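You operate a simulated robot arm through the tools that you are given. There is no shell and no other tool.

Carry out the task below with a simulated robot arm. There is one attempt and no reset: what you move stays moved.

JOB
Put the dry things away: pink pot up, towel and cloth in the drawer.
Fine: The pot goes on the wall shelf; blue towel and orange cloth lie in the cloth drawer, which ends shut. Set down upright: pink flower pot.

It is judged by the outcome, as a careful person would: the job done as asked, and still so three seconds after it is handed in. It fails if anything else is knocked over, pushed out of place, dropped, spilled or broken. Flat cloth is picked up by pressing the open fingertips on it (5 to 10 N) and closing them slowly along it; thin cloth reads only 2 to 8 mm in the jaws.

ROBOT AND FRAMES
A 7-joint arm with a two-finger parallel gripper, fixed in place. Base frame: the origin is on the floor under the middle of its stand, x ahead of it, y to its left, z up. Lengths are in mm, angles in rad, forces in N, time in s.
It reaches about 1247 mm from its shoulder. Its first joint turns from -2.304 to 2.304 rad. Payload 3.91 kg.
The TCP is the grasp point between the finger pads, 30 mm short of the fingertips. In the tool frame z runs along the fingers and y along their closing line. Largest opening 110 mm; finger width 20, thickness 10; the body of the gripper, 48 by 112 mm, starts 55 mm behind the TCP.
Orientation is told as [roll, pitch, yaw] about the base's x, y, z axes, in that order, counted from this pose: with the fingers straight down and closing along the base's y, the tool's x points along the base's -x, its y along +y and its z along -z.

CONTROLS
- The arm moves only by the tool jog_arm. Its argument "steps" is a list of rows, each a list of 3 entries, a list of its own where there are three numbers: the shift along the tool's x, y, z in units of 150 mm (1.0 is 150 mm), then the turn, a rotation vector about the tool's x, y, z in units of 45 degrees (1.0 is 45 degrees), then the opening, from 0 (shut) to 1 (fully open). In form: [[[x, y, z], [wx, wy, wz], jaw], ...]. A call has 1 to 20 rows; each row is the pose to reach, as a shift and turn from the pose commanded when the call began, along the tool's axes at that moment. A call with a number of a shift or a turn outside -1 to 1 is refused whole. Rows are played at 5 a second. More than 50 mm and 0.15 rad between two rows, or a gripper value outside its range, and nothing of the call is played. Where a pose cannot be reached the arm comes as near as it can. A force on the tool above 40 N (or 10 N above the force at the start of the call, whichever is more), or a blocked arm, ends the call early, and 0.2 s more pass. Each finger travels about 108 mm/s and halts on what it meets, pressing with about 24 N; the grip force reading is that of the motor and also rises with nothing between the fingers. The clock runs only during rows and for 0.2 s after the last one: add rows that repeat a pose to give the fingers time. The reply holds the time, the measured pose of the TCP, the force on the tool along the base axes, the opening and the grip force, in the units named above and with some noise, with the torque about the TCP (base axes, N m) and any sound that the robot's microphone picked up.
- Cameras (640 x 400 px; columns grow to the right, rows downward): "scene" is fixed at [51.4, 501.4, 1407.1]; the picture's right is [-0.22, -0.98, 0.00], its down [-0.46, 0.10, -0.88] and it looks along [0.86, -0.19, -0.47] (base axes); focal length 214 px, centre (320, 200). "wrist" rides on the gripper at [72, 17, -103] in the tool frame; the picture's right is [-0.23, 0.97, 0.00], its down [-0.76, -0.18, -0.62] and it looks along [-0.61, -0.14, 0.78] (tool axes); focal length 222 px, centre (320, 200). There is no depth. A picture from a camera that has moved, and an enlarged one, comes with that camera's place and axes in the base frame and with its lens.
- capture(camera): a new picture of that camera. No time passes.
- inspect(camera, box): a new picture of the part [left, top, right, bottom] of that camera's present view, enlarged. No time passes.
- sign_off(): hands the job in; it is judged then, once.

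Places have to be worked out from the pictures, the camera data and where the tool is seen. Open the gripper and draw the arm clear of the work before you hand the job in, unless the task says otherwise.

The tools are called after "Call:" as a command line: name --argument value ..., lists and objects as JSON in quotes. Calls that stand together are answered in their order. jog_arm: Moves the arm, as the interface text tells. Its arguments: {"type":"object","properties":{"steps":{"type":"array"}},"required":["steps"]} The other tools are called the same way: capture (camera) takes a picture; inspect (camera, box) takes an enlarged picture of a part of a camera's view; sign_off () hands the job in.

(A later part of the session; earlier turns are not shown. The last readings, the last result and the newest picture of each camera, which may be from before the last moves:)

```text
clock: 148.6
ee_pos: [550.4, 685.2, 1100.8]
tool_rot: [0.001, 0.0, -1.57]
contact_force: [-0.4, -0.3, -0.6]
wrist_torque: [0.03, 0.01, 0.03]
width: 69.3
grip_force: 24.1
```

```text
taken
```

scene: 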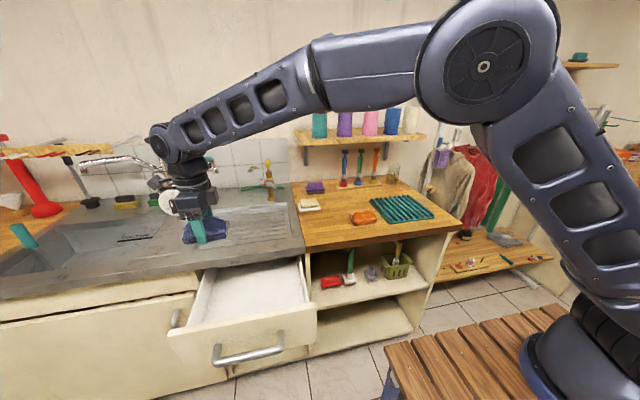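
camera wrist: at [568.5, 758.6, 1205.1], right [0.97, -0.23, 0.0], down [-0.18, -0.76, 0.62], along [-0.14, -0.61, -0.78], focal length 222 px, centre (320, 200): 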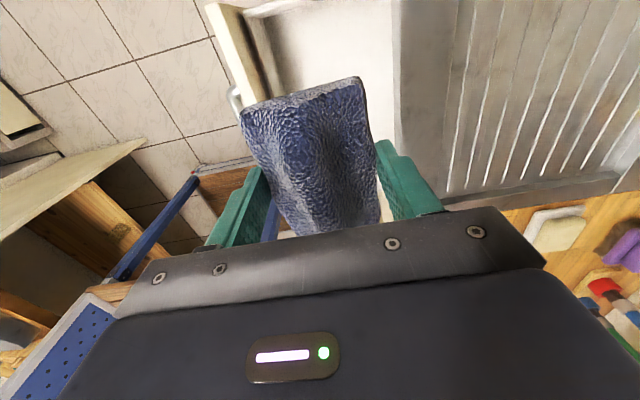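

The drop point projects into the open drawer with good clearance on all sides. I'll descend into it.

Call:
jog_arm --steps '[[[0, 0, 0.14], [0, 0, 0], 0.3], [[0, 0, 0.28], [0, 0, 0], 0.3], [[0, 0, 0.42], [0, 0, 0], 0.3], [[0, 0, 0.56], [0, 0, 0], 0.3], [[0, 0, 0.7], [0, 0, 0], 0.3], [[0, 0, 0.84], [0, 0, 0], 0.3], [[0, 0, 0.98], [0, 0, 0], 0.3], [[0, 0, 0.98], [0, 0, 0], 0.3]]'

Call:
capture --camera "wrist"

Call:
capture --camera "scene"

```text
clock: 150.4
ee_pos: [550.9, 686.5, 953.5]
tool_rot: [-0.001, -0.001, -1.57]
contact_force: [-0.8, 0.0, -0.6]
wrist_torque: [-0.01, 0.01, -0.01]
width: 69.3
grip_force: 24.4
```

```text
taken
camera wrist: at [568.4, 758.8, 1057.9], right [0.97, -0.23, 0.0], down [-0.18, -0.76, 0.62], along [-0.14, -0.61, -0.78], focal length 222 px, centre (320, 200)
```

wrist: 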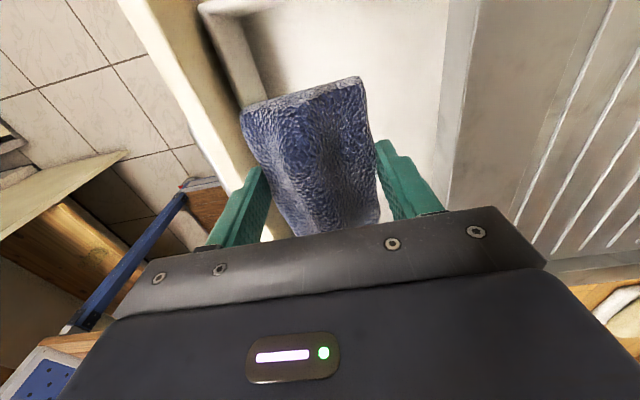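

```text
taken
```

scene: 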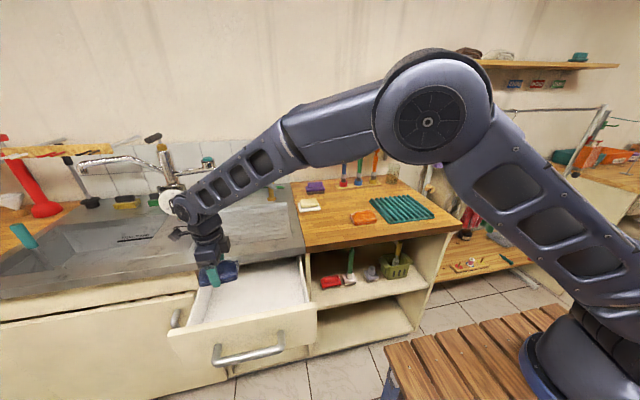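

Call:
inspect --camera "wrist" --box '[120, 0, 480, 220]'

Call:
inspect --camera "scene" --box '[160, 220, 330, 340]'

```text
1.78 times, centred on (300, 110) of wrist
camera zoom: at [568.4, 758.8, 1057.9], right [0.97, -0.23, 0.0], down [-0.18, -0.76, 0.62], along [-0.14, -0.61, -0.78], focal length 395 px, centre (356, 360)
```

zoom: 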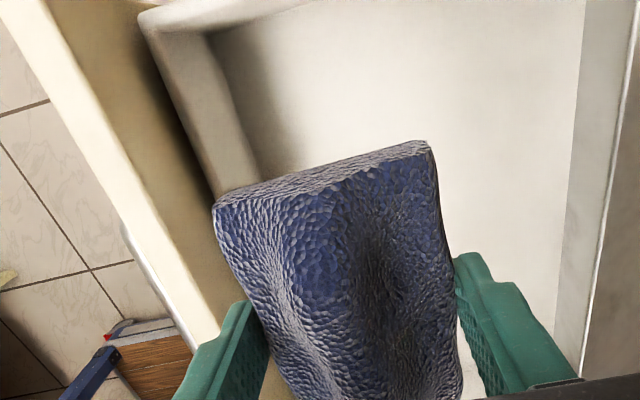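

```text
3.33 times, centred on (245, 280) of scene
camera zoom: at [51.4, 501.4, 1407.1], right [-0.22, -0.98, 0.0], down [-0.46, 0.1, -0.88], along [0.86, -0.19, -0.47], focal length 715 px, centre (570, -67)
```

zoom: 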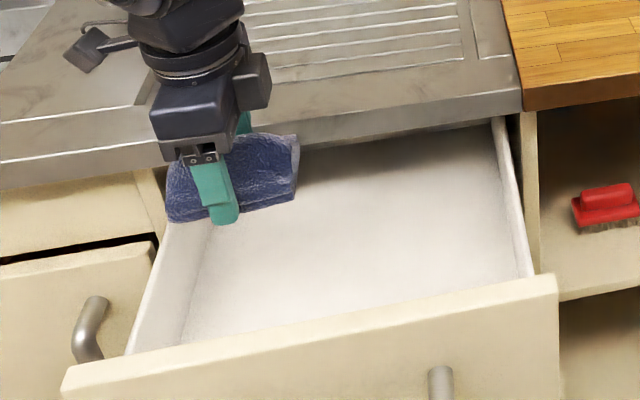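

The drawer box's inner front wall is at x≈500, so I'll shift to x≈572, y≈668 for clearance to the wall, counter lip and left side, then lower to z≈810.

Call:
jog_arm --steps '[[[-0.06, 0.07, 0], [0, 0, 0], 0.3], [[-0.12, 0.143, 0.05], [0, 0, 0], 0.3], [[-0.12, 0.143, 0.17], [0, 0, 0], 0.3], [[-0.12, 0.143, 0.3], [0, 0, 0], 0.3], [[-0.12, 0.143, 0.43], [0, 0, 0], 0.3], [[-0.12, 0.143, 0.56], [0, 0, 0], 0.3], [[-0.12, 0.143, 0.69], [0, 0, 0], 0.3], [[-0.12, 0.143, 0.82], [0, 0, 0], 0.3], [[-0.12, 0.143, 0.95], [0, 0, 0], 0.3], [[-0.12, 0.143, 0.95], [0, 0, 0], 0.3]]'

Call:
capture --camera "wrist"

Call:
inspect --camera "scene" --box '[160, 220, 330, 340]'

```text
clock: 152.6
ee_pos: [571.9, 667.4, 812.8]
tool_rot: [0.0, -0.001, -1.572]
contact_force: [0.9, -0.2, 0.2]
wrist_torque: [0.0, 0.0, 0.02]
width: 69.0
grip_force: 24.0
```

```text
taken
camera wrist: at [590.0, 739.5, 916.2], right [0.97, -0.23, 0.0], down [-0.18, -0.76, 0.62], along [-0.14, -0.61, -0.78], focal length 222 px, centre (320, 200)
```

wrist: 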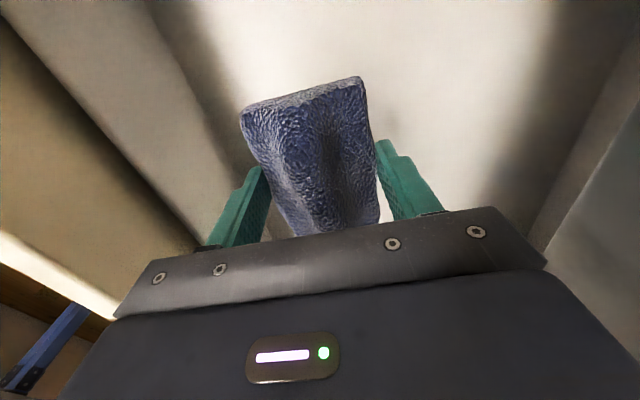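

```text
3.33 times, centred on (245, 280) of scene
camera zoom: at [51.4, 501.4, 1407.1], right [-0.22, -0.98, 0.0], down [-0.46, 0.1, -0.88], along [0.86, -0.19, -0.47], focal length 715 px, centre (570, -67)
```

zoom: 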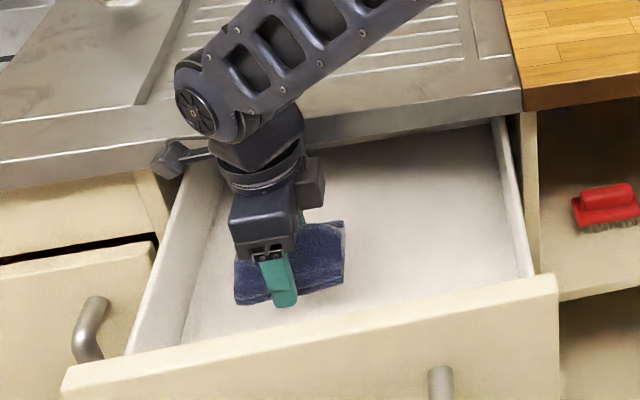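

All clear and the towel is inside the drawer. I'll lower further, slowly, watching for contact with the drawer bottom.

Call:
jog_arm --steps '[[[0, 0, 0.07], [0, 0, 0], 0.3], [[0, 0, 0.14], [0, 0, 0], 0.3], [[0, 0, 0.2], [0, 0, 0], 0.3], [[0, 0, 0.26], [0, 0, 0], 0.3], [[0, 0, 0.26], [0, 0, 0], 0.3]]'

Call:
jog_arm --steps '[[[0, 0, 0.02], [0, 0, 0], 0.3], [[0, 0, 0.04], [0, 0, 0], 0.3], [[0, 0, 0.06], [0, 0, 0], 0.3], [[0, 0, 0.08], [0, 0, 0], 0.3]]'

```text
clock: 153.8
ee_pos: [572.9, 667.5, 773.3]
tool_rot: [0.001, -0.002, -1.569]
contact_force: [0.3, -0.2, -0.1]
wrist_torque: [0.02, 0.01, 0.01]
width: 69.3
grip_force: 23.8
```

```text
clock: 154.8
ee_pos: [571.5, 667.7, 761.4]
tool_rot: [-0.001, -0.001, -1.57]
contact_force: [0.2, -0.5, -1.1]
wrist_torque: [0.01, -0.03, 0.02]
width: 69.0
grip_force: 23.7
```

Call:
jog_arm --steps '[[[0, 0, 0.02], [0, 0, 0], 0.3], [[0, 0, 0.04], [0, 0, 0], 0.3], [[0, 0, 0.055], [0, 0, 0], 0.3]]'

Call:
capture --camera "wrist"

Call:
inspect --camera "scene" --box '[190, 240, 290, 320]'

```text
clock: 155.6
ee_pos: [571.7, 668.8, 753.4]
tool_rot: [-0.001, -0.002, -1.571]
contact_force: [0.2, -0.2, -1.1]
wrist_torque: [0.0, 0.0, 0.01]
width: 69.1
grip_force: 23.9
```

```text
taken
camera wrist: at [589.8, 740.2, 856.2], right [0.97, -0.23, 0.0], down [-0.18, -0.76, 0.62], along [-0.14, -0.61, -0.78], focal length 222 px, centre (320, 200)
```

wrist: 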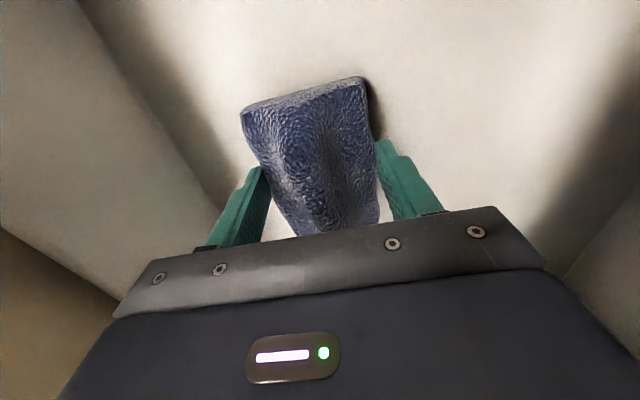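

```text
5.00 times, centred on (240, 280) of scene
camera zoom: at [51.4, 501.4, 1407.1], right [-0.22, -0.98, 0.0], down [-0.46, 0.1, -0.88], along [0.86, -0.19, -0.47], focal length 1072 px, centre (720, -200)
```

zoom: 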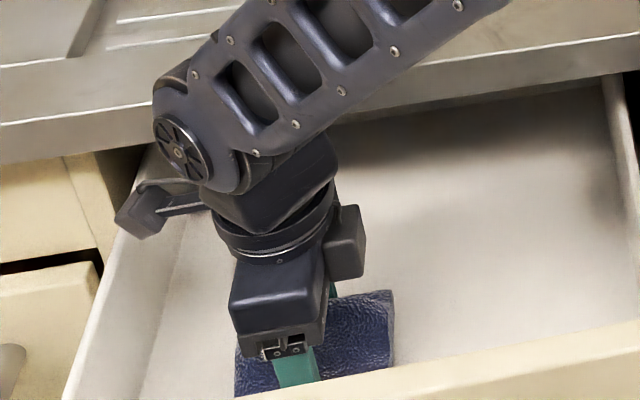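

Contact is close; a thin shadow hugs the towel. I'll lower in 2–3 mm steps.

Call:
jog_arm --steps '[[[0, 0, 0.015], [0, 0, 0], 0.3], [[0, 0, 0.03], [0, 0, 0], 0.3]]'

Call:
jog_arm --steps '[[[0, 0, 0.013], [0, 0, 0], 0.3], [[0, 0, 0.026], [0, 0, 0], 0.3]]'

```text
clock: 156.2
ee_pos: [572.1, 667.9, 748.3]
tool_rot: [0.001, -0.002, -1.573]
contact_force: [-0.9, 0.0, 0.1]
wrist_torque: [-0.06, 0.02, -0.05]
width: 69.3
grip_force: 24.0
```

```text
clock: 156.8
ee_pos: [571.1, 667.1, 742.5]
tool_rot: [-0.001, -0.001, -1.571]
contact_force: [-0.1, 0.0, 0.7]
wrist_torque: [0.03, -0.01, -0.01]
width: 69.2
grip_force: 23.9
```

Call:
jog_arm --steps '[[[0, 0, 0.013], [0, 0, 0], 0.3], [[0, 0, 0.02], [0, 0, 0], 0.3]]'

Call:
inspect --camera "wrist" --box '[180, 40, 460, 240]'

```text
clock: 157.4
ee_pos: [572.3, 667.2, 741.8]
tool_rot: [0.002, -0.002, -1.57]
contact_force: [0.2, -0.1, -0.7]
wrist_torque: [0.01, 0.0, 0.0]
width: 69.3
grip_force: 24.1
```

```text
2.00 times, centred on (320, 140) of wrist
camera zoom: at [589.7, 740.2, 845.0], right [0.97, -0.23, 0.0], down [-0.18, -0.76, 0.62], along [-0.14, -0.61, -0.78], focal length 444 px, centre (320, 320)
```

zoom: 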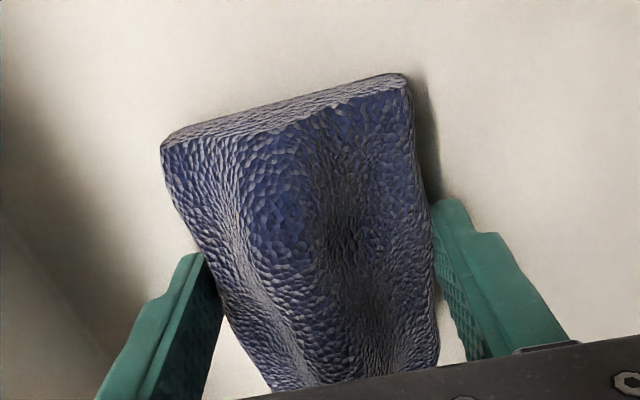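

Call:
jog_arm --steps '[[[0, 0, 0.013], [0, 0, 0], 0.3], [[0, 0, 0.02], [0, 0, 0], 0.3]]'

```text
clock: 158.0
ee_pos: [572.0, 668.4, 739.0]
tool_rot: [0.002, 0.0, -1.571]
contact_force: [-1.9, -5.5, 17.3]
wrist_torque: [-0.44, 0.2, 0.07]
width: 69.3
grip_force: 24.1
```

Contact at z≈739: the towel rests on the drawer bottom. I'll ease up 1 mm and open the fingers.

Call:
jog_arm --steps '[[[0, 0, -0.008], [0, 0, 0], 0.5], [[0, 0, -0.008], [0, 0, 0], 0.66], [[0, 0, -0.008], [0, 0, 0], 0.72], [[0, 0, -0.008], [0, 0, 0], 0.78], [[0, 0, -0.008], [0, 0, 0], 0.8], [[0, 0, -0.008], [0, 0, 0], 0.8]]'

Call:
inspect --camera "wrist" --box '[180, 40, 460, 240]'

```text
clock: 159.4
ee_pos: [571.2, 668.1, 739.8]
tool_rot: [0.001, -0.001, -1.572]
contact_force: [-0.3, -0.4, -0.3]
wrist_torque: [0.02, -0.01, -0.04]
width: 88.0
grip_force: 0.1
```

```text
2.00 times, centred on (320, 140) of wrist
camera zoom: at [589.5, 740.5, 843.3], right [0.97, -0.23, 0.0], down [-0.18, -0.76, 0.62], along [-0.14, -0.61, -0.78], focal length 444 px, centre (320, 320)
```

zoom: 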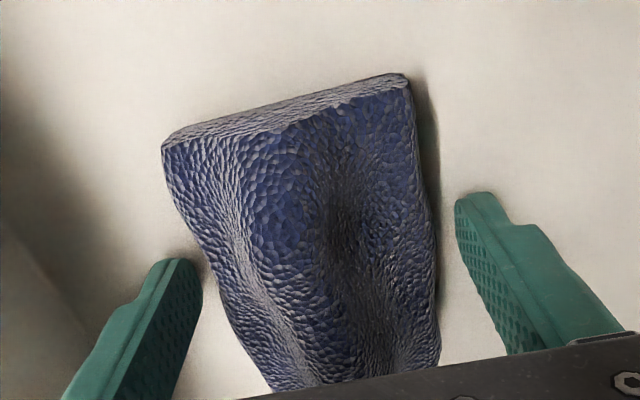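

The towel lies flat in the drawer, fingers clear. I'll rise straight up.

Call:
jog_arm --steps '[[[0, 0, -0.07], [0, 0, 0], 0.8], [[0, 0, -0.16], [0, 0, 0], 0.8], [[0, 0, -0.3], [0, 0, 0], 0.8], [[0, 0, -0.45], [0, 0, 0], 0.8], [[0, 0, -0.6], [0, 0, 0], 0.8], [[0, 0, -0.75], [0, 0, 0], 0.8], [[0, 0, -0.9], [0, 0, 0], 0.8], [[0, 0, -1.0], [0, 0, 0], 0.8]]'

Call:
jog_arm --steps '[[[0, 0, -0.16], [0, 0, 0], 0.8], [[0, 0, -0.32], [0, 0, 0], 0.8], [[0, 0, -0.48], [0, 0, 0], 0.8], [[0, 0, -0.64], [0, 0, 0], 0.8], [[0, 0, -0.8], [0, 0, 0], 0.8], [[0, 0, -1.0], [0, 0, 0], 0.8], [[0, 0, -1.0], [0, 0, 0], 0.8]]'

Call:
capture --camera "wrist"

Call:
inspect --camera "scene" --box '[160, 220, 330, 380]'

```text
clock: 161.2
ee_pos: [572.3, 667.6, 889.4]
tool_rot: [-0.001, -0.001, -1.571]
contact_force: [0.0, -1.1, -0.7]
wrist_torque: [0.02, 0.02, 0.0]
width: 88.0
grip_force: 0.0
```

```text
clock: 162.8
ee_pos: [572.3, 667.9, 1039.8]
tool_rot: [0.0, -0.002, -1.57]
contact_force: [-0.9, 0.4, -0.3]
wrist_torque: [0.01, 0.02, 0.0]
width: 88.1
grip_force: 0.1
```

```text
taken
camera wrist: at [589.6, 740.2, 1143.1], right [0.97, -0.23, 0.0], down [-0.18, -0.76, 0.62], along [-0.14, -0.61, -0.78], focal length 222 px, centre (320, 200)
```

wrist: 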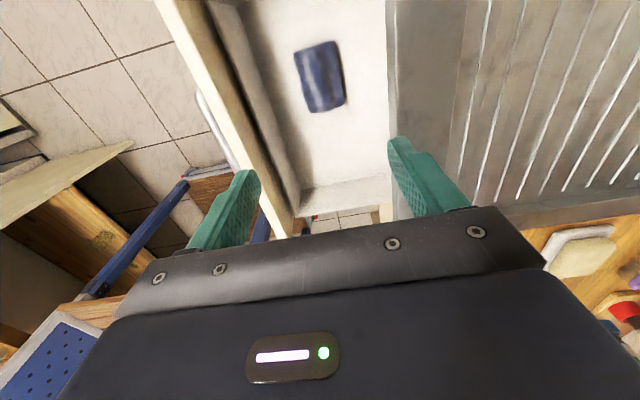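

```text
2.50 times, centred on (245, 300) of scene
camera zoom: at [51.4, 501.4, 1407.1], right [-0.22, -0.98, 0.0], down [-0.46, 0.1, -0.88], along [0.86, -0.19, -0.47], focal length 536 px, centre (508, -50)
```

zoom: 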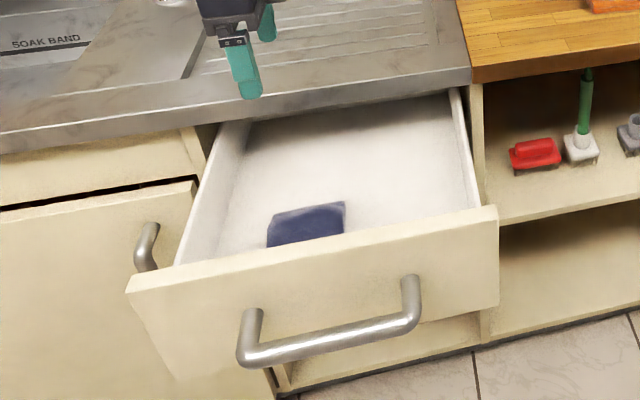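

The blue towel lies in the drawer. I'll go over to the orange cloth at about (765, 155).

Call:
jog_arm --steps '[[[-0.12, 0.042, -0.033], [0, 0, 0], 0.9], [[-0.24, 0.083, -0.067], [0, 0, 0], 0.9], [[-0.36, 0.125, -0.1], [0, 0, 0], 0.9], [[-0.48, 0.167, -0.133], [0, 0, 0], 0.9], [[-0.6, 0.208, -0.167], [0, 0, 0], 0.9], [[-0.72, 0.25, -0.2], [0, 0, 0], 0.9], [[-0.84, 0.29, -0.233], [0, 0, 0], 0.9], [[-0.967, 0.333, -0.267], [0, 0, 0], 0.9]]'

Call:
jog_arm --steps '[[[-0.12, 0.05, 0], [0, 0, 0], 0.9], [[-0.24, 0.1, 0], [0, 0, 0], 0.9], [[-0.36, 0.15, 0], [0, 0, 0], 0.9], [[-0.48, 0.2, 0], [0, 0, 0], 0.9], [[-0.6, 0.25, 0], [0, 0, 0], 0.9], [[-0.72, 0.3, 0], [0, 0, 0], 0.9], [[-0.84, 0.35, 0], [0, 0, 0], 0.9], [[-0.967, 0.4, 0], [0, 0, 0], 0.9]]'

Call:
jog_arm --steps '[[[-0.12, 0.05, 0], [0, 0, 0], 0.9], [[-0.24, 0.1, 0], [0, 0, 0], 0.9], [[-0.36, 0.15, 0], [0, 0, 0], 0.9], [[-0.48, 0.2, 0], [0, 0, 0], 0.9], [[-0.6, 0.25, 0], [0, 0, 0], 0.9], [[-0.72, 0.3, 0], [0, 0, 0], 0.9], [[-0.84, 0.35, 0], [0, 0, 0], 0.9], [[-0.967, 0.4, 0], [0, 0, 0], 0.9], [[-0.967, 0.4, 0], [0, 0, 0], 0.9]]'

Call:
capture --camera "wrist"

```text
clock: 164.6
ee_pos: [622.4, 522.4, 1080.6]
tool_rot: [0.001, -0.002, -1.57]
contact_force: [0.1, -0.5, -0.4]
wrist_torque: [-0.02, -0.01, -0.03]
width: 99.2
grip_force: 0.1
```

```text
clock: 166.4
ee_pos: [681.6, 376.4, 1079.7]
tool_rot: [0.0, -0.004, -1.571]
contact_force: [0.1, 0.1, 1.2]
wrist_torque: [-0.04, -0.01, 0.02]
width: 99.1
grip_force: 0.0
```

```text
clock: 168.4
ee_pos: [743.3, 232.5, 1078.9]
tool_rot: [0.002, -0.001, -1.573]
contact_force: [-0.6, 0.4, -0.1]
wrist_torque: [0.03, -0.04, 0.03]
width: 99.0
grip_force: 0.0
```

```text
taken
camera wrist: at [760.1, 305.7, 1183.3], right [0.97, -0.23, 0.0], down [-0.18, -0.76, 0.62], along [-0.14, -0.61, -0.78], focal length 222 px, centre (320, 200)
```

wrist: 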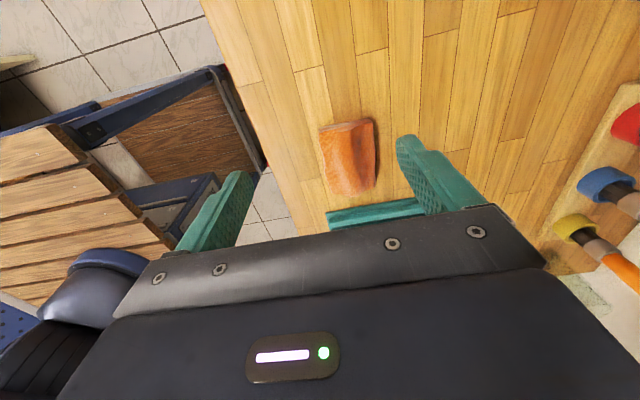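

Call:
inspect --camera "wrist" --box '[290, 90, 410, 210]'

```text
3.33 times, centred on (350, 150) of wrist
camera zoom: at [760.1, 305.7, 1183.3], right [0.97, -0.23, 0.0], down [-0.18, -0.76, 0.62], along [-0.14, -0.61, -0.78], focal length 740 px, centre (220, 367)
```

zoom: 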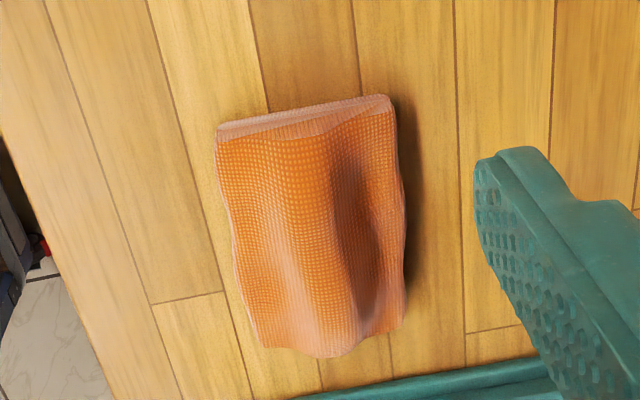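

The orange cloth spans x≈732–798, y≈100–205, centred at (765, 152). I'll centre over it and go down straddling it like the towel.

Call:
jog_arm --steps '[[[-0.13, 0.04, 0], [0, 0, 0], 0.9], [[-0.26, 0.08, 0], [0, 0, 0], 0.9], [[-0.39, 0.12, 0.05], [0, 0, 0], 0.9], [[-0.533, 0.147, 0.15], [0, 0, 0], 0.9], [[-0.533, 0.147, 0.3], [0, 0, 0], 0.9], [[-0.533, 0.147, 0.45], [0, 0, 0], 0.9], [[-0.533, 0.147, 0.6], [0, 0, 0], 0.9], [[-0.533, 0.147, 0.72], [0, 0, 0], 0.9], [[-0.533, 0.147, 0.793], [0, 0, 0], 0.9], [[-0.533, 0.147, 0.793], [0, 0, 0], 0.9]]'

Call:
capture --camera "wrist"

Call:
inspect --camera "scene" --box '[320, 170, 420, 240]'

```text
clock: 170.6
ee_pos: [763.6, 152.8, 961.3]
tool_rot: [0.002, -0.002, -1.572]
contact_force: [0.0, -0.5, -0.1]
wrist_torque: [0.0, -0.01, -0.03]
width: 98.8
grip_force: 0.0
```

```text
taken
camera wrist: at [781.4, 225.4, 1064.8], right [0.97, -0.23, 0.0], down [-0.18, -0.76, 0.62], along [-0.14, -0.61, -0.78], focal length 222 px, centre (320, 200)
```

wrist: 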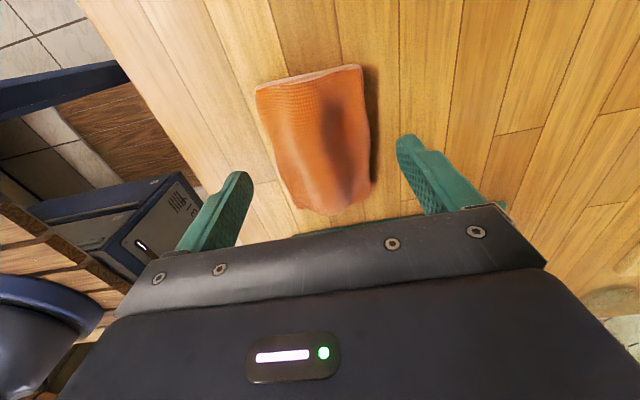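

```text
5.71 times, centred on (370, 205) of scene
camera zoom: at [51.4, 501.4, 1407.1], right [-0.22, -0.98, 0.0], down [-0.46, 0.1, -0.88], along [0.86, -0.19, -0.47], focal length 1226 px, centre (34, 171)
```

zoom: 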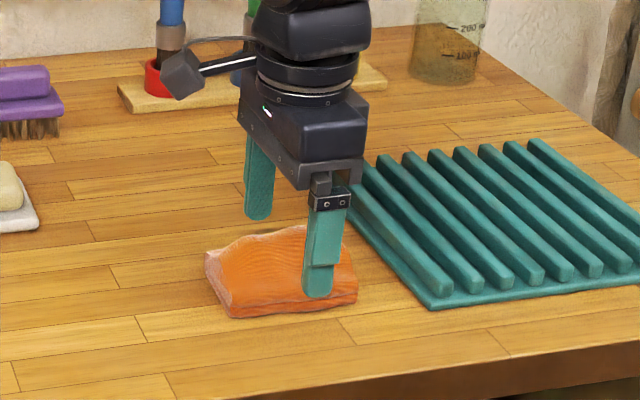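

Alignment matches the earlier towel grasp. I'll descend to just above the counter (z≈932).

Call:
jog_arm --steps '[[[0.02, 0, 0.05], [0, 0, 0], 0.9], [[0.02, 0, 0.1], [0, 0, 0], 0.9], [[0.02, 0, 0.15], [0, 0, 0], 0.9], [[0.02, 0, 0.18], [0, 0, 0], 0.9], [[0.02, 0, 0.193], [0, 0, 0], 0.9], [[0.02, 0, 0.193], [0, 0, 0], 0.9]]'

```text
clock: 172.0
ee_pos: [764.0, 155.5, 932.9]
tool_rot: [0.0, -0.002, -1.571]
contact_force: [0.1, -0.5, 0.4]
wrist_torque: [0.01, 0.02, -0.03]
width: 99.2
grip_force: 0.1
```

At z=933 with no contact, the tips are about 2 mm above the counter. I'll close slowly.

Call:
jog_arm --steps '[[[0, 0, 0.008], [0, 0, 0], 0.84], [[0, 0, 0.008], [0, 0, 0], 0.78], [[0, 0, 0.008], [0, 0, 0], 0.72], [[0, 0, 0.008], [0, 0, 0], 0.66], [[0, 0, 0.008], [0, 0, 0], 0.6], [[0, 0, 0.008], [0, 0, 0], 0.55], [[0, 0, 0.008], [0, 0, 0], 0.5], [[0, 0, 0.008], [0, 0, 0], 0.4], [[0, 0, 0.008], [0, 0, 0], 0.3]]'

Call:
inspect --camera "wrist" --box '[200, 50, 440, 230]'

```text
clock: 174.0
ee_pos: [763.5, 155.7, 930.5]
tool_rot: [-0.001, -0.003, -1.571]
contact_force: [0.2, 0.3, 1.1]
wrist_torque: [-0.04, 0.0, -0.02]
width: 69.3
grip_force: 24.4
```

```text
2.22 times, centred on (320, 140) of wrist
camera zoom: at [781.7, 228.4, 1035.0], right [0.97, -0.23, 0.0], down [-0.18, -0.76, 0.62], along [-0.14, -0.61, -0.78], focal length 494 px, centre (320, 333)
```

zoom: 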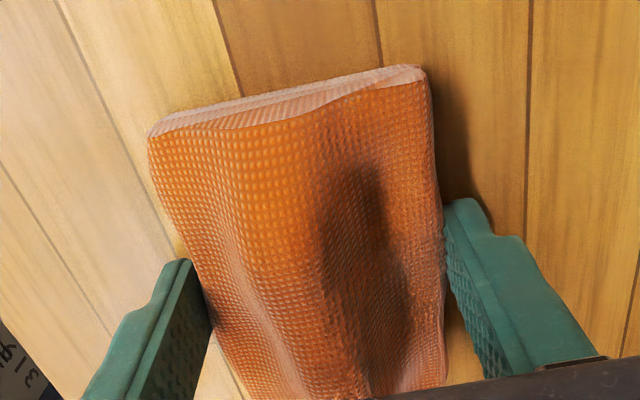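

Gripped at 69 mm, 24 N. I'll lift 20 mm and confirm it comes along, then raise to about z=1080.

Call:
jog_arm --steps '[[[0, 0, -0.02], [0, 0, 0], 0.3], [[0, 0, -0.05], [0, 0, 0], 0.3], [[0, 0, -0.09], [0, 0, 0], 0.3], [[0, 0, -0.133], [0, 0, 0], 0.3], [[0, 0, -0.133], [0, 0, 0], 0.3]]'

Call:
inspect --camera "scene" --box '[340, 185, 400, 235]'

```text
clock: 175.2
ee_pos: [764.6, 156.2, 951.1]
tool_rot: [0.0, -0.002, -1.571]
contact_force: [1.5, -0.6, -0.2]
wrist_torque: [-0.03, 0.01, -0.04]
width: 69.1
grip_force: 24.4
```

```text
8.00 times, centred on (370, 210) of scene
camera zoom: at [51.4, 501.4, 1407.1], right [-0.22, -0.98, 0.0], down [-0.46, 0.1, -0.88], along [0.86, -0.19, -0.47], focal length 1716 px, centre (-80, 120)
```

zoom: 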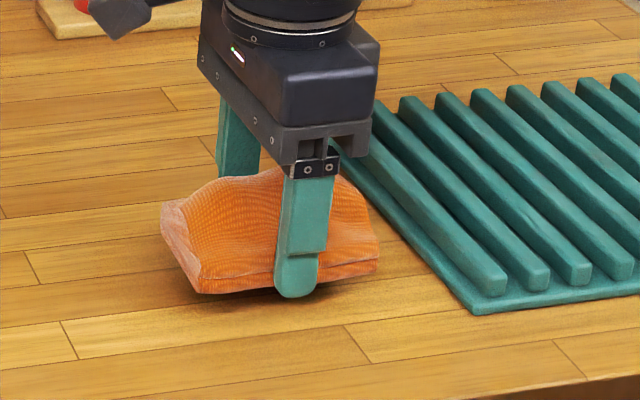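

The orange cloth is lifted cleanly. I'll raise it and carry it to the right half of the drawer (y≈535).

Call:
jog_arm --steps '[[[0, 0, -0.14], [0, 0, 0], 0.3], [[0, 0, -0.28], [0, 0, 0], 0.3], [[0, 0, -0.42], [0, 0, 0], 0.3], [[0, 0, -0.56], [0, 0, 0], 0.3], [[0, 0, -0.7], [0, 0, 0], 0.3], [[0, 0, -0.87], [0, 0, 0], 0.3], [[0, 0, -0.87], [0, 0, 0], 0.3]]'

Call:
jog_arm --steps '[[[0.12, -0.06, 0], [0, 0, 0], 0.3], [[0.24, -0.12, 0], [0, 0, 0], 0.3], [[0.36, -0.18, 0], [0, 0, 0], 0.3], [[0.48, -0.24, 0], [0, 0, 0], 0.3], [[0.6, -0.3, 0], [0, 0, 0], 0.3], [[0.72, -0.36, 0], [0, 0, 0], 0.3], [[0.84, -0.42, 0], [0, 0, 0], 0.3], [[0.96, -0.48, 0], [0, 0, 0], 0.3]]'

Call:
jog_arm --steps '[[[0.12, -0.06, 0], [0, 0, 0], 0.3], [[0.24, -0.12, 0], [0, 0, 0], 0.3], [[0.36, -0.18, 0], [0, 0, 0], 0.3], [[0.48, -0.24, 0], [0, 0, 0], 0.3], [[0.6, -0.3, 0], [0, 0, 0], 0.3], [[0.72, -0.36, 0], [0, 0, 0], 0.3], [[0.84, -0.42, 0], [0, 0, 0], 0.3], [[0.96, -0.48, 0], [0, 0, 0], 0.3], [[0.96, -0.48, 0], [0, 0, 0], 0.3]]'

```text
clock: 176.8
ee_pos: [763.2, 155.3, 1081.7]
tool_rot: [-0.001, 0.0, -1.57]
contact_force: [-0.1, -0.1, -0.9]
wrist_torque: [-0.01, 0.01, 0.0]
width: 69.5
grip_force: 23.7
```

```text
clock: 178.6
ee_pos: [691.3, 299.3, 1080.9]
tool_rot: [0.0, -0.003, -1.572]
contact_force: [0.0, 0.3, -0.7]
wrist_torque: [0.0, 0.04, -0.01]
width: 69.1
grip_force: 23.8
```

```text
clock: 180.6
ee_pos: [620.7, 445.1, 1081.8]
tool_rot: [0.0, -0.001, -1.571]
contact_force: [0.0, 0.3, -0.7]
wrist_torque: [0.02, 0.03, 0.02]
width: 69.2
grip_force: 23.7
```

Call:
jog_arm --steps '[[[0.12, -0.065, 0], [0, 0, 0], 0.3], [[0.24, -0.13, 0], [0, 0, 0], 0.3], [[0.36, -0.195, 0], [0, 0, 0], 0.3], [[0.48, -0.26, 0], [0, 0, 0], 0.3], [[0.6, -0.325, 0], [0, 0, 0], 0.3], [[0.6, -0.325, 0.15], [0, 0, 0], 0.3], [[0.6, -0.325, 0.3], [0, 0, 0], 0.3], [[0.6, -0.325, 0.45], [0, 0, 0], 0.3], [[0.6, -0.325, 0.6], [0, 0, 0], 0.3], [[0.6, -0.325, 0.75], [0, 0, 0], 0.3], [[0.6, -0.325, 0.9], [0, 0, 0], 0.3], [[0.6, -0.325, 0.9], [0, 0, 0], 0.3]]'

Call:
capture --camera "wrist"

Call:
inspect --camera "scene" --box '[160, 200, 330, 340]'

```text
clock: 183.2
ee_pos: [571.1, 533.5, 945.8]
tool_rot: [0.0, -0.002, -1.57]
contact_force: [-0.6, 0.4, -0.4]
wrist_torque: [-0.04, -0.01, 0.01]
width: 69.3
grip_force: 23.8
```

```text
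taken
camera wrist: at [588.3, 606.5, 1049.1], right [0.97, -0.23, 0.0], down [-0.18, -0.76, 0.62], along [-0.14, -0.61, -0.78], focal length 222 px, centre (320, 200)
```

wrist: 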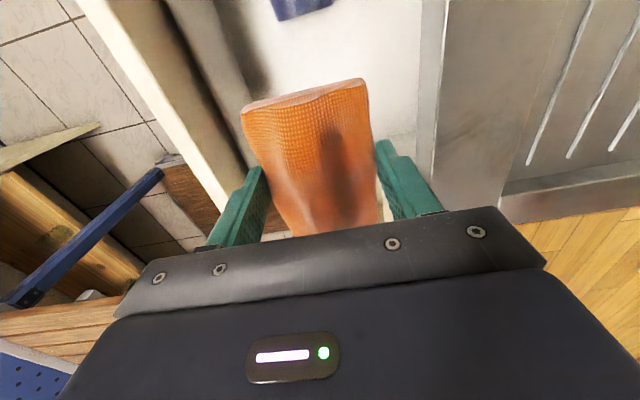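

```text
2.86 times, centred on (245, 270) of scene
camera zoom: at [51.4, 501.4, 1407.1], right [-0.22, -0.98, 0.0], down [-0.46, 0.1, -0.88], along [0.86, -0.19, -0.47], focal length 613 px, centre (534, 0)
```

zoom: 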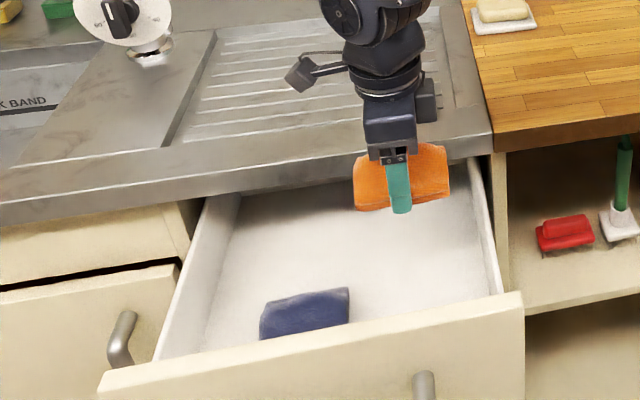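

The cloth hangs over the free right half of the drawer. I'll descend into it.

Call:
jog_arm --steps '[[[0, 0, 0.13], [0, 0, 0], 0.3], [[0, 0, 0.26], [0, 0, 0], 0.3], [[0, 0, 0.39], [0, 0, 0], 0.3], [[0, 0, 0.52], [0, 0, 0], 0.3], [[0, 0, 0.65], [0, 0, 0], 0.3], [[0, 0, 0.78], [0, 0, 0], 0.3], [[0, 0, 0.9], [0, 0, 0], 0.3], [[0, 0, 1.0], [0, 0, 0], 0.3], [[0, 0, 1.0], [0, 0, 0], 0.3]]'

Call:
inspect --camera "scene" --box '[160, 220, 330, 340]'

Call:
capture --camera "wrist"

```text
clock: 185.2
ee_pos: [570.5, 533.3, 794.1]
tool_rot: [0.0, -0.001, -1.571]
contact_force: [0.3, 0.0, -0.1]
wrist_torque: [-0.01, -0.02, 0.03]
width: 69.2
grip_force: 23.6
```

```text
3.33 times, centred on (245, 280) of scene
camera zoom: at [51.4, 501.4, 1407.1], right [-0.22, -0.98, 0.0], down [-0.46, 0.1, -0.88], along [0.86, -0.19, -0.47], focal length 715 px, centre (570, -67)
```

zoom: 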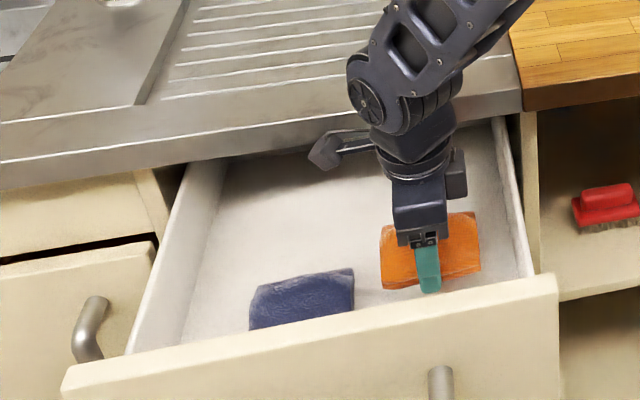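

```text
taken
camera wrist: at [588.9, 606.6, 898.8], right [0.97, -0.23, 0.0], down [-0.18, -0.76, 0.62], along [-0.14, -0.61, -0.78], focal length 222 px, centre (320, 200)
```

wrist: 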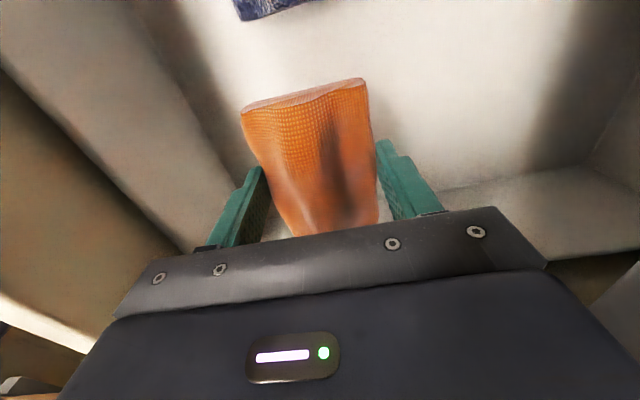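

Clear of the right wall and the blue towel. I'll lower to the drawer bottom.

Call:
jog_arm --steps '[[[0, 0, 0.07], [0, 0, 0], 0.3], [[0, 0, 0.14], [0, 0, 0], 0.3], [[0, 0, 0.2], [0, 0, 0], 0.3], [[0, 0, 0.26], [0, 0, 0], 0.3], [[0, 0, 0.31], [0, 0, 0], 0.3], [[0, 0, 0.33], [0, 0, 0], 0.3]]'

Call:
jog_arm --steps '[[[0, 0, 0.01], [0, 0, 0], 0.3], [[0, 0, 0.02], [0, 0, 0], 0.3], [[0, 0, 0.027], [0, 0, 0], 0.3]]'

```text
clock: 186.6
ee_pos: [571.0, 533.1, 746.4]
tool_rot: [0.001, -0.002, -1.573]
contact_force: [-0.5, -0.4, -0.7]
wrist_torque: [-0.02, 0.01, 0.0]
width: 69.3
grip_force: 24.7
```

```text
clock: 187.4
ee_pos: [570.7, 533.7, 742.4]
tool_rot: [0.001, -0.002, -1.572]
contact_force: [-0.5, -0.2, -1.1]
wrist_torque: [-0.02, -0.01, -0.02]
width: 69.3
grip_force: 23.7
```

Call:
jog_arm --steps '[[[0, 0, 0.007], [0, 0, 0], 0.3], [[0, 0, 0.015], [0, 0, 0], 0.3]]'

Call:
jog_arm --steps '[[[0, 0, 0.007], [0, 0, 0], 0.3], [[0, 0, 0.01], [0, 0, 0], 0.3]]'

```text
clock: 188.0
ee_pos: [572.5, 533.5, 739.1]
tool_rot: [0.001, -0.003, -1.57]
contact_force: [0.7, -0.5, -0.7]
wrist_torque: [0.03, -0.01, 0.02]
width: 69.2
grip_force: 24.4
```

```text
clock: 188.6
ee_pos: [570.7, 533.9, 738.3]
tool_rot: [0.001, -0.001, -1.571]
contact_force: [-2.0, -1.3, 7.2]
wrist_torque: [-0.13, 0.18, 0.0]
width: 69.0
grip_force: 23.9
```

Contact: 7 N, so the cloth rests on the bottom. I'll open the fingers gently.

Call:
jog_arm --steps '[[[0, 0, 0], [0, 0, 0], 0.5], [[0, 0, 0], [0, 0, 0], 0.66], [[0, 0, 0], [0, 0, 0], 0.72], [[0, 0, 0], [0, 0, 0], 0.78], [[0, 0, 0], [0, 0, 0], 0.8], [[0, 0, 0], [0, 0, 0], 0.8]]'

Call:
inspect --camera "wrist" --box '[180, 40, 460, 240]'

```text
clock: 190.0
ee_pos: [572.3, 533.7, 737.9]
tool_rot: [-0.001, -0.002, -1.57]
contact_force: [0.2, 0.6, 0.0]
wrist_torque: [-0.01, -0.03, -0.02]
width: 88.1
grip_force: 0.0
```

```text
2.00 times, centred on (320, 140) of wrist
camera zoom: at [589.1, 606.3, 842.5], right [0.97, -0.23, 0.0], down [-0.18, -0.76, 0.62], along [-0.14, -0.61, -0.78], focal length 444 px, centre (320, 320)
```

zoom: 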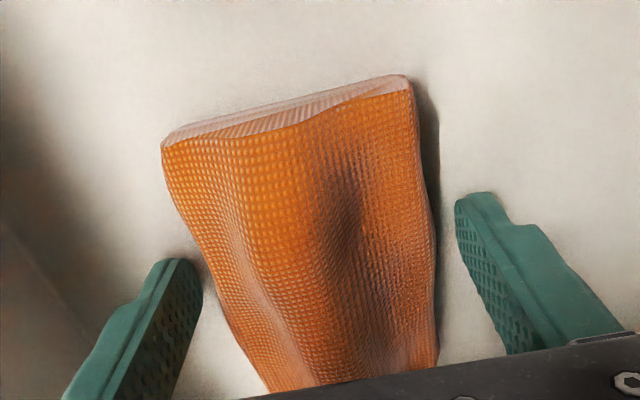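

The orange cloth lies flat in the drawer and is released. I'll rise straight up well above the drawer.

Call:
jog_arm --steps '[[[0, 0, -0.07], [0, 0, 0], 0.8], [[0, 0, -0.16], [0, 0, 0], 0.8], [[0, 0, -0.3], [0, 0, 0], 0.8], [[0, 0, -0.45], [0, 0, 0], 0.8], [[0, 0, -0.6], [0, 0, 0], 0.8], [[0, 0, -0.75], [0, 0, 0], 0.8], [[0, 0, -0.9], [0, 0, 0], 0.8], [[0, 0, -1.0], [0, 0, 0], 0.8]]'

Call:
jog_arm --steps '[[[0, 0, -0.16], [0, 0, 0], 0.7], [[0, 0, -0.32], [0, 0, 0], 0.6], [[0, 0, -0.48], [0, 0, 0], 0.5], [[0, 0, -0.64], [0, 0, 0], 0.45], [[0, 0, -0.8], [0, 0, 0], 0.45], [[0, 0, -1.0], [0, 0, 0], 0.45], [[0, 0, -1.0], [0, 0, 0], 0.45]]'

Call:
capture --camera "wrist"

Call:
capture --camera "scene"

```text
clock: 191.8
ee_pos: [570.6, 534.3, 889.3]
tool_rot: [0.0, -0.002, -1.572]
contact_force: [0.2, 0.6, -0.4]
wrist_torque: [0.04, 0.04, 0.03]
width: 88.2
grip_force: 0.1
```

```text
clock: 193.4
ee_pos: [571.4, 533.7, 1039.9]
tool_rot: [-0.001, -0.004, -1.572]
contact_force: [0.1, -0.5, -0.2]
wrist_torque: [0.01, -0.04, -0.02]
width: 49.4
grip_force: 0.1
```

```text
taken
camera wrist: at [589.4, 606.5, 1143.2], right [0.97, -0.23, 0.0], down [-0.18, -0.76, 0.62], along [-0.14, -0.61, -0.78], focal length 222 px, centre (320, 200)
```

wrist: 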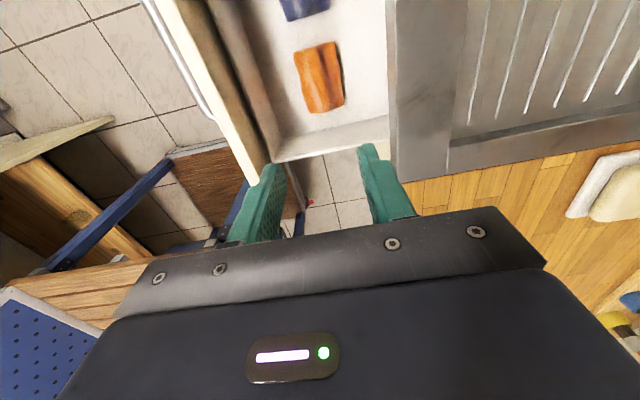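

```text
taken
```

scene: 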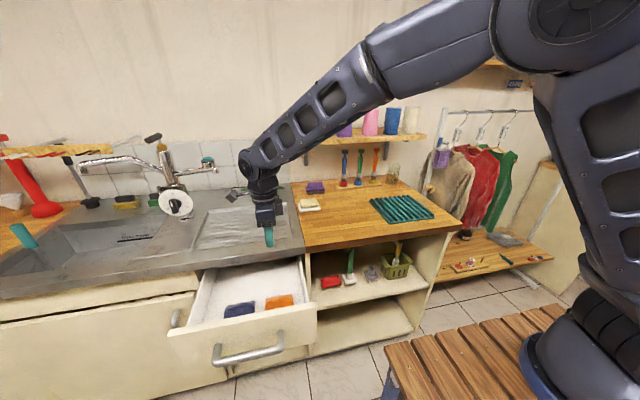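

Both cloths lie in the drawer. Next I'll close it by taking the handle again the same way. I'll start by turning the hand back to the handle orientation while moving in front of the drawer.

Call:
jog_arm --steps '[[[0, -0.08, -0.06], [0, 0, -0.056], 0.45], [[0, -0.16, -0.12], [0, 0, -0.111], 0.45], [[0, -0.24, -0.18], [0, 0, -0.167], 0.45], [[0, -0.32, -0.24], [0, 0, -0.222], 0.45], [[0, -0.4, -0.3], [0, 0, -0.278], 0.45], [[0, -0.48, -0.36], [0, 0, -0.333], 0.45], [[0, -0.55, -0.4], [0, 0, -0.389], 0.45], [[0, -0.6, -0.4], [0, 0, -0.444], 0.45], [[0, -0.6, -0.4], [0, 0, -0.444], 0.45]]'

Call:
jog_arm --steps '[[[0.045, -0.026, 0.04], [-0.1, 0, 0], 0.45], [[0.09, -0.052, 0.08], [-0.2, 0, 0], 0.45], [[0.135, -0.079, 0.12], [-0.3, 0, 0], 0.45], [[0.18, -0.105, 0.16], [-0.4, 0, 0], 0.45], [[0.225, -0.131, 0.2], [-0.5, 0, 0], 0.45], [[0.27, -0.157, 0.24], [-0.6, 0, 0], 0.45], [[0.315, -0.183, 0.28], [-0.7, 0, 0], 0.45], [[0.36, -0.21, 0.32], [-0.8, 0, 0], 0.45], [[0.405, -0.236, 0.36], [-0.9, 0, 0], 0.45], [[0.45, -0.262, 0.4], [-1.0, 0, 0], 0.45], [[0.45, -0.262, 0.4], [-1.0, 0, 0], 0.45]]'

```text
clock: 195.4
ee_pos: [480.7, 534.2, 1098.3]
tool_rot: [0.001, -0.001, -1.22]
contact_force: [-0.6, 0.7, 0.5]
wrist_torque: [0.01, 0.03, 0.01]
width: 49.5
grip_force: 0.0
```

```text
clock: 197.8
ee_pos: [422.5, 585.1, 1040.3]
tool_rot: [0.786, 0.001, -1.222]
contact_force: [0.7, -0.4, 0.5]
wrist_torque: [0.0, 0.01, -0.02]
width: 49.5
grip_force: 0.0
```

In the handle orientation at (422, 585, 1040). I'll come down in front of the handle in two moves to the earlier pre-grasp point.

Call:
jog_arm --steps '[[[0.026, -0.114, 0.027], [0, 0, 0], 0.45], [[0.052, -0.228, 0.054], [0, 0, 0], 0.45], [[0.078, -0.342, 0.081], [0, 0, 0], 0.45], [[0.104, -0.457, 0.109], [0, 0, 0], 0.45], [[0.13, -0.571, 0.136], [0, 0, 0], 0.45], [[0.156, -0.685, 0.163], [0, 0, 0], 0.45], [[0.156, -0.685, 0.163], [0, 0, 0], 0.45]]'

Call:
jog_arm --steps '[[[0.017, -0.105, 0.048], [0, 0, 0], 0.45], [[0.034, -0.21, 0.095], [0, 0, 0], 0.45], [[0.052, -0.315, 0.143], [0, 0, 0], 0.45], [[0.069, -0.419, 0.191], [0, 0, 0], 0.45], [[0.086, -0.524, 0.238], [0, 0, 0], 0.45], [[0.103, -0.629, 0.286], [0, 0, 0], 0.45], [[0.103, -0.629, 0.286], [0, 0, 0], 0.45]]'

Call:
capture --camera "wrist"

```text
clock: 199.4
ee_pos: [361.4, 586.7, 947.9]
tool_rot: [0.787, -0.001, -1.222]
contact_force: [0.5, -0.1, -0.3]
wrist_torque: [-0.01, -0.01, -0.06]
width: 49.6
grip_force: 0.1
```

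```text
clock: 201.0
ee_pos: [321.8, 588.4, 852.5]
tool_rot: [0.785, -0.001, -1.222]
contact_force: [0.6, 0.2, -0.2]
wrist_torque: [-0.02, -0.01, 0.01]
width: 49.6
grip_force: 0.0
```

```text
taken
camera wrist: at [240.3, 635.9, 937.0], right [0.72, 0.02, 0.69], down [-0.27, -0.91, 0.32], along [0.63, -0.42, -0.65], focal length 222 px, centre (320, 200)
```

wrist: 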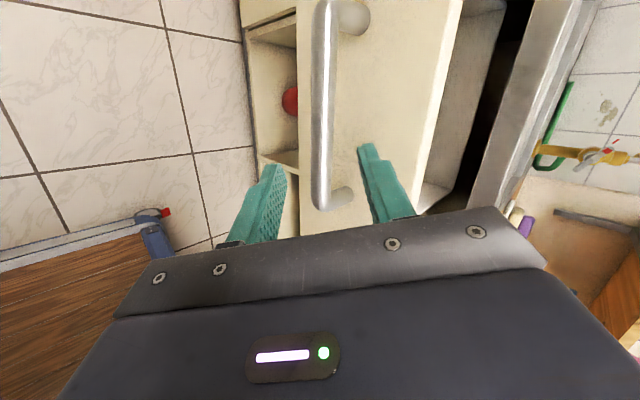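

The view matches the earlier pre-grasp. I'll advance 91 mm so the bar lies between the pads, then close on it.

Call:
jog_arm --steps '[[[0, 0, 0.1], [0, 0, 0], 0.45], [[0, 0, 0.2], [0, 0, 0], 0.45], [[0, 0.004, 0.3], [0, 0, 0], 0.45], [[0.005, 0.008, 0.4], [0, 0, 0], 0.45], [[0.005, 0.008, 0.5], [0, 0, 0], 0.45], [[0.005, 0.008, 0.56], [0, 0, 0], 0.45], [[0.005, 0.008, 0.607], [0, 0, 0], 0.45], [[0.005, 0.008, 0.607], [0, 0, 0], 0.45]]'

Call:
jog_arm --steps '[[[0, 0, 0], [0, 0, 0], 0.35], [[0, 0, 0], [0, 0, 0], 0.28], [[0, 0, 0], [0, 0, 0], 0.22], [[0, 0, 0], [0, 0, 0], 0.15], [[0, 0, 0], [0, 0, 0], 0.15]]'

```text
clock: 202.8
ee_pos: [383.5, 612.4, 788.0]
tool_rot: [0.786, -0.002, -1.222]
contact_force: [0.7, -0.1, 0.5]
wrist_torque: [-0.01, -0.02, -0.02]
width: 49.6
grip_force: 0.0
```

```text
clock: 204.0
ee_pos: [383.7, 612.3, 788.7]
tool_rot: [0.783, 0.001, -1.222]
contact_force: [1.7, 3.1, 14.5]
wrist_torque: [0.88, -0.16, -0.98]
width: 27.1
grip_force: 44.8
```

I'm holding the handle again. I'll push the drawer in along +x, slowly, 100 mm first with a 1 mm lift to relax the grip.

Call:
jog_arm --steps '[[[-0.023, 0.049, 0.039], [0, 0, 0], 0.15], [[-0.057, 0.115, 0.106], [0, 0, 0], 0.15], [[-0.091, 0.182, 0.172], [0, 0, 0], 0.15], [[-0.125, 0.248, 0.239], [0, 0, 0], 0.15], [[-0.16, 0.315, 0.305], [0, 0, 0], 0.15], [[-0.194, 0.381, 0.372], [0, 0, 0], 0.15], [[-0.228, 0.448, 0.438], [0, 0, 0], 0.15]]'

```text
clock: 205.6
ee_pos: [483.3, 612.5, 788.9]
tool_rot: [0.786, -0.001, -1.221]
contact_force: [0.9, 19.8, 1.2]
wrist_torque: [0.7, 0.02, -1.13]
width: 27.1
grip_force: 44.6
```

Moved 100 mm. A sideways 20 N built up, so I'll add a 2 mm correction in +y and push another 80 mm.

Call:
jog_arm --steps '[[[0.0125, 0.003, 0.003], [0, 0, 0], 0.15], [[-0.018, 0.062, 0.062], [0, 0, 0], 0.15], [[-0.048, 0.121, 0.121], [0, 0, 0], 0.15], [[-0.079, 0.18, 0.18], [0, 0, 0], 0.15], [[-0.109, 0.239, 0.239], [0, 0, 0], 0.15], [[-0.14, 0.298, 0.298], [0, 0, 0], 0.15], [[-0.17, 0.357, 0.357], [0, 0, 0], 0.15]]'

Call:
capture --camera "wrist"

Call:
capture --camera "scene"

```text
clock: 207.2
ee_pos: [563.8, 612.4, 789.8]
tool_rot: [0.785, -0.001, -1.223]
contact_force: [1.6, -25.5, 7.1]
wrist_torque: [0.24, -0.06, -1.47]
width: 27.0
grip_force: 44.3
```

```text
taken
camera wrist: at [482.0, 659.5, 874.7], right [0.72, 0.02, 0.69], down [-0.27, -0.91, 0.32], along [0.63, -0.42, -0.65], focal length 222 px, centre (320, 200)
```

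wrist: 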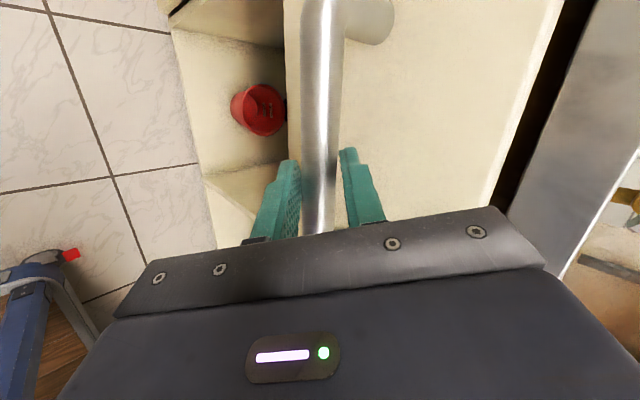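

```text
taken
```

scene: 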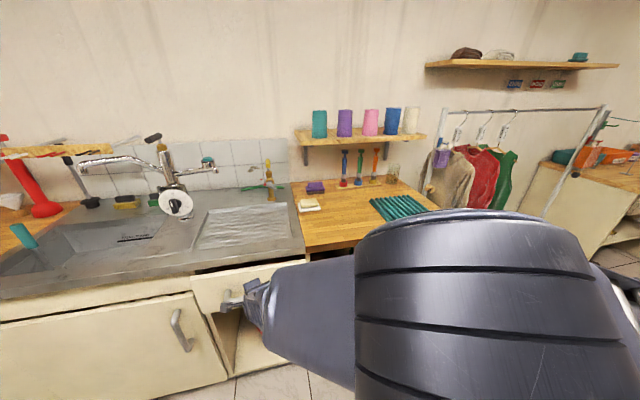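

About 41 mm remain. I'll correct 1 mm back in y and push 36 mm more.

Call:
jog_arm --steps '[[[-0.0075, -0.002, -0.002], [0, 0, 0], 0.15], [[-0.025, 0.033, 0.033], [0, 0, 0], 0.15], [[-0.042, 0.067, 0.067], [0, 0, 0], 0.15], [[-0.06, 0.1, 0.1], [0, 0, 0], 0.15], [[-0.077, 0.133, 0.133], [0, 0, 0], 0.15], [[-0.09, 0.157, 0.157], [0, 0, 0], 0.15], [[-0.09, 0.157, 0.157], [0, 0, 0], 0.15]]'

```text
clock: 208.8
ee_pos: [599.0, 612.0, 788.5]
tool_rot: [0.786, -0.001, -1.224]
contact_force: [1.5, -23.0, -4.9]
wrist_torque: [0.64, -0.01, -1.03]
width: 27.3
grip_force: 45.1
```

At x=599. I'll relax y another 1.5 mm and push the last few millimetres until the drawer seats.

Call:
jog_arm --steps '[[[-0.0094, -0.0024, -0.0024], [0, 0, 0], 0.15], [[-0.014, 0.0064, 0.0064], [0, 0, 0], 0.15], [[-0.0185, 0.015, 0.015], [0, 0, 0], 0.15], [[-0.021, 0.02, 0.02], [0, 0, 0], 0.15]]'

```text
clock: 209.8
ee_pos: [603.2, 611.6, 789.0]
tool_rot: [0.784, 0.0, -1.221]
contact_force: [-1.8, 7.1, -6.9]
wrist_torque: [1.09, 0.09, -0.73]
width: 27.3
grip_force: 45.1
```

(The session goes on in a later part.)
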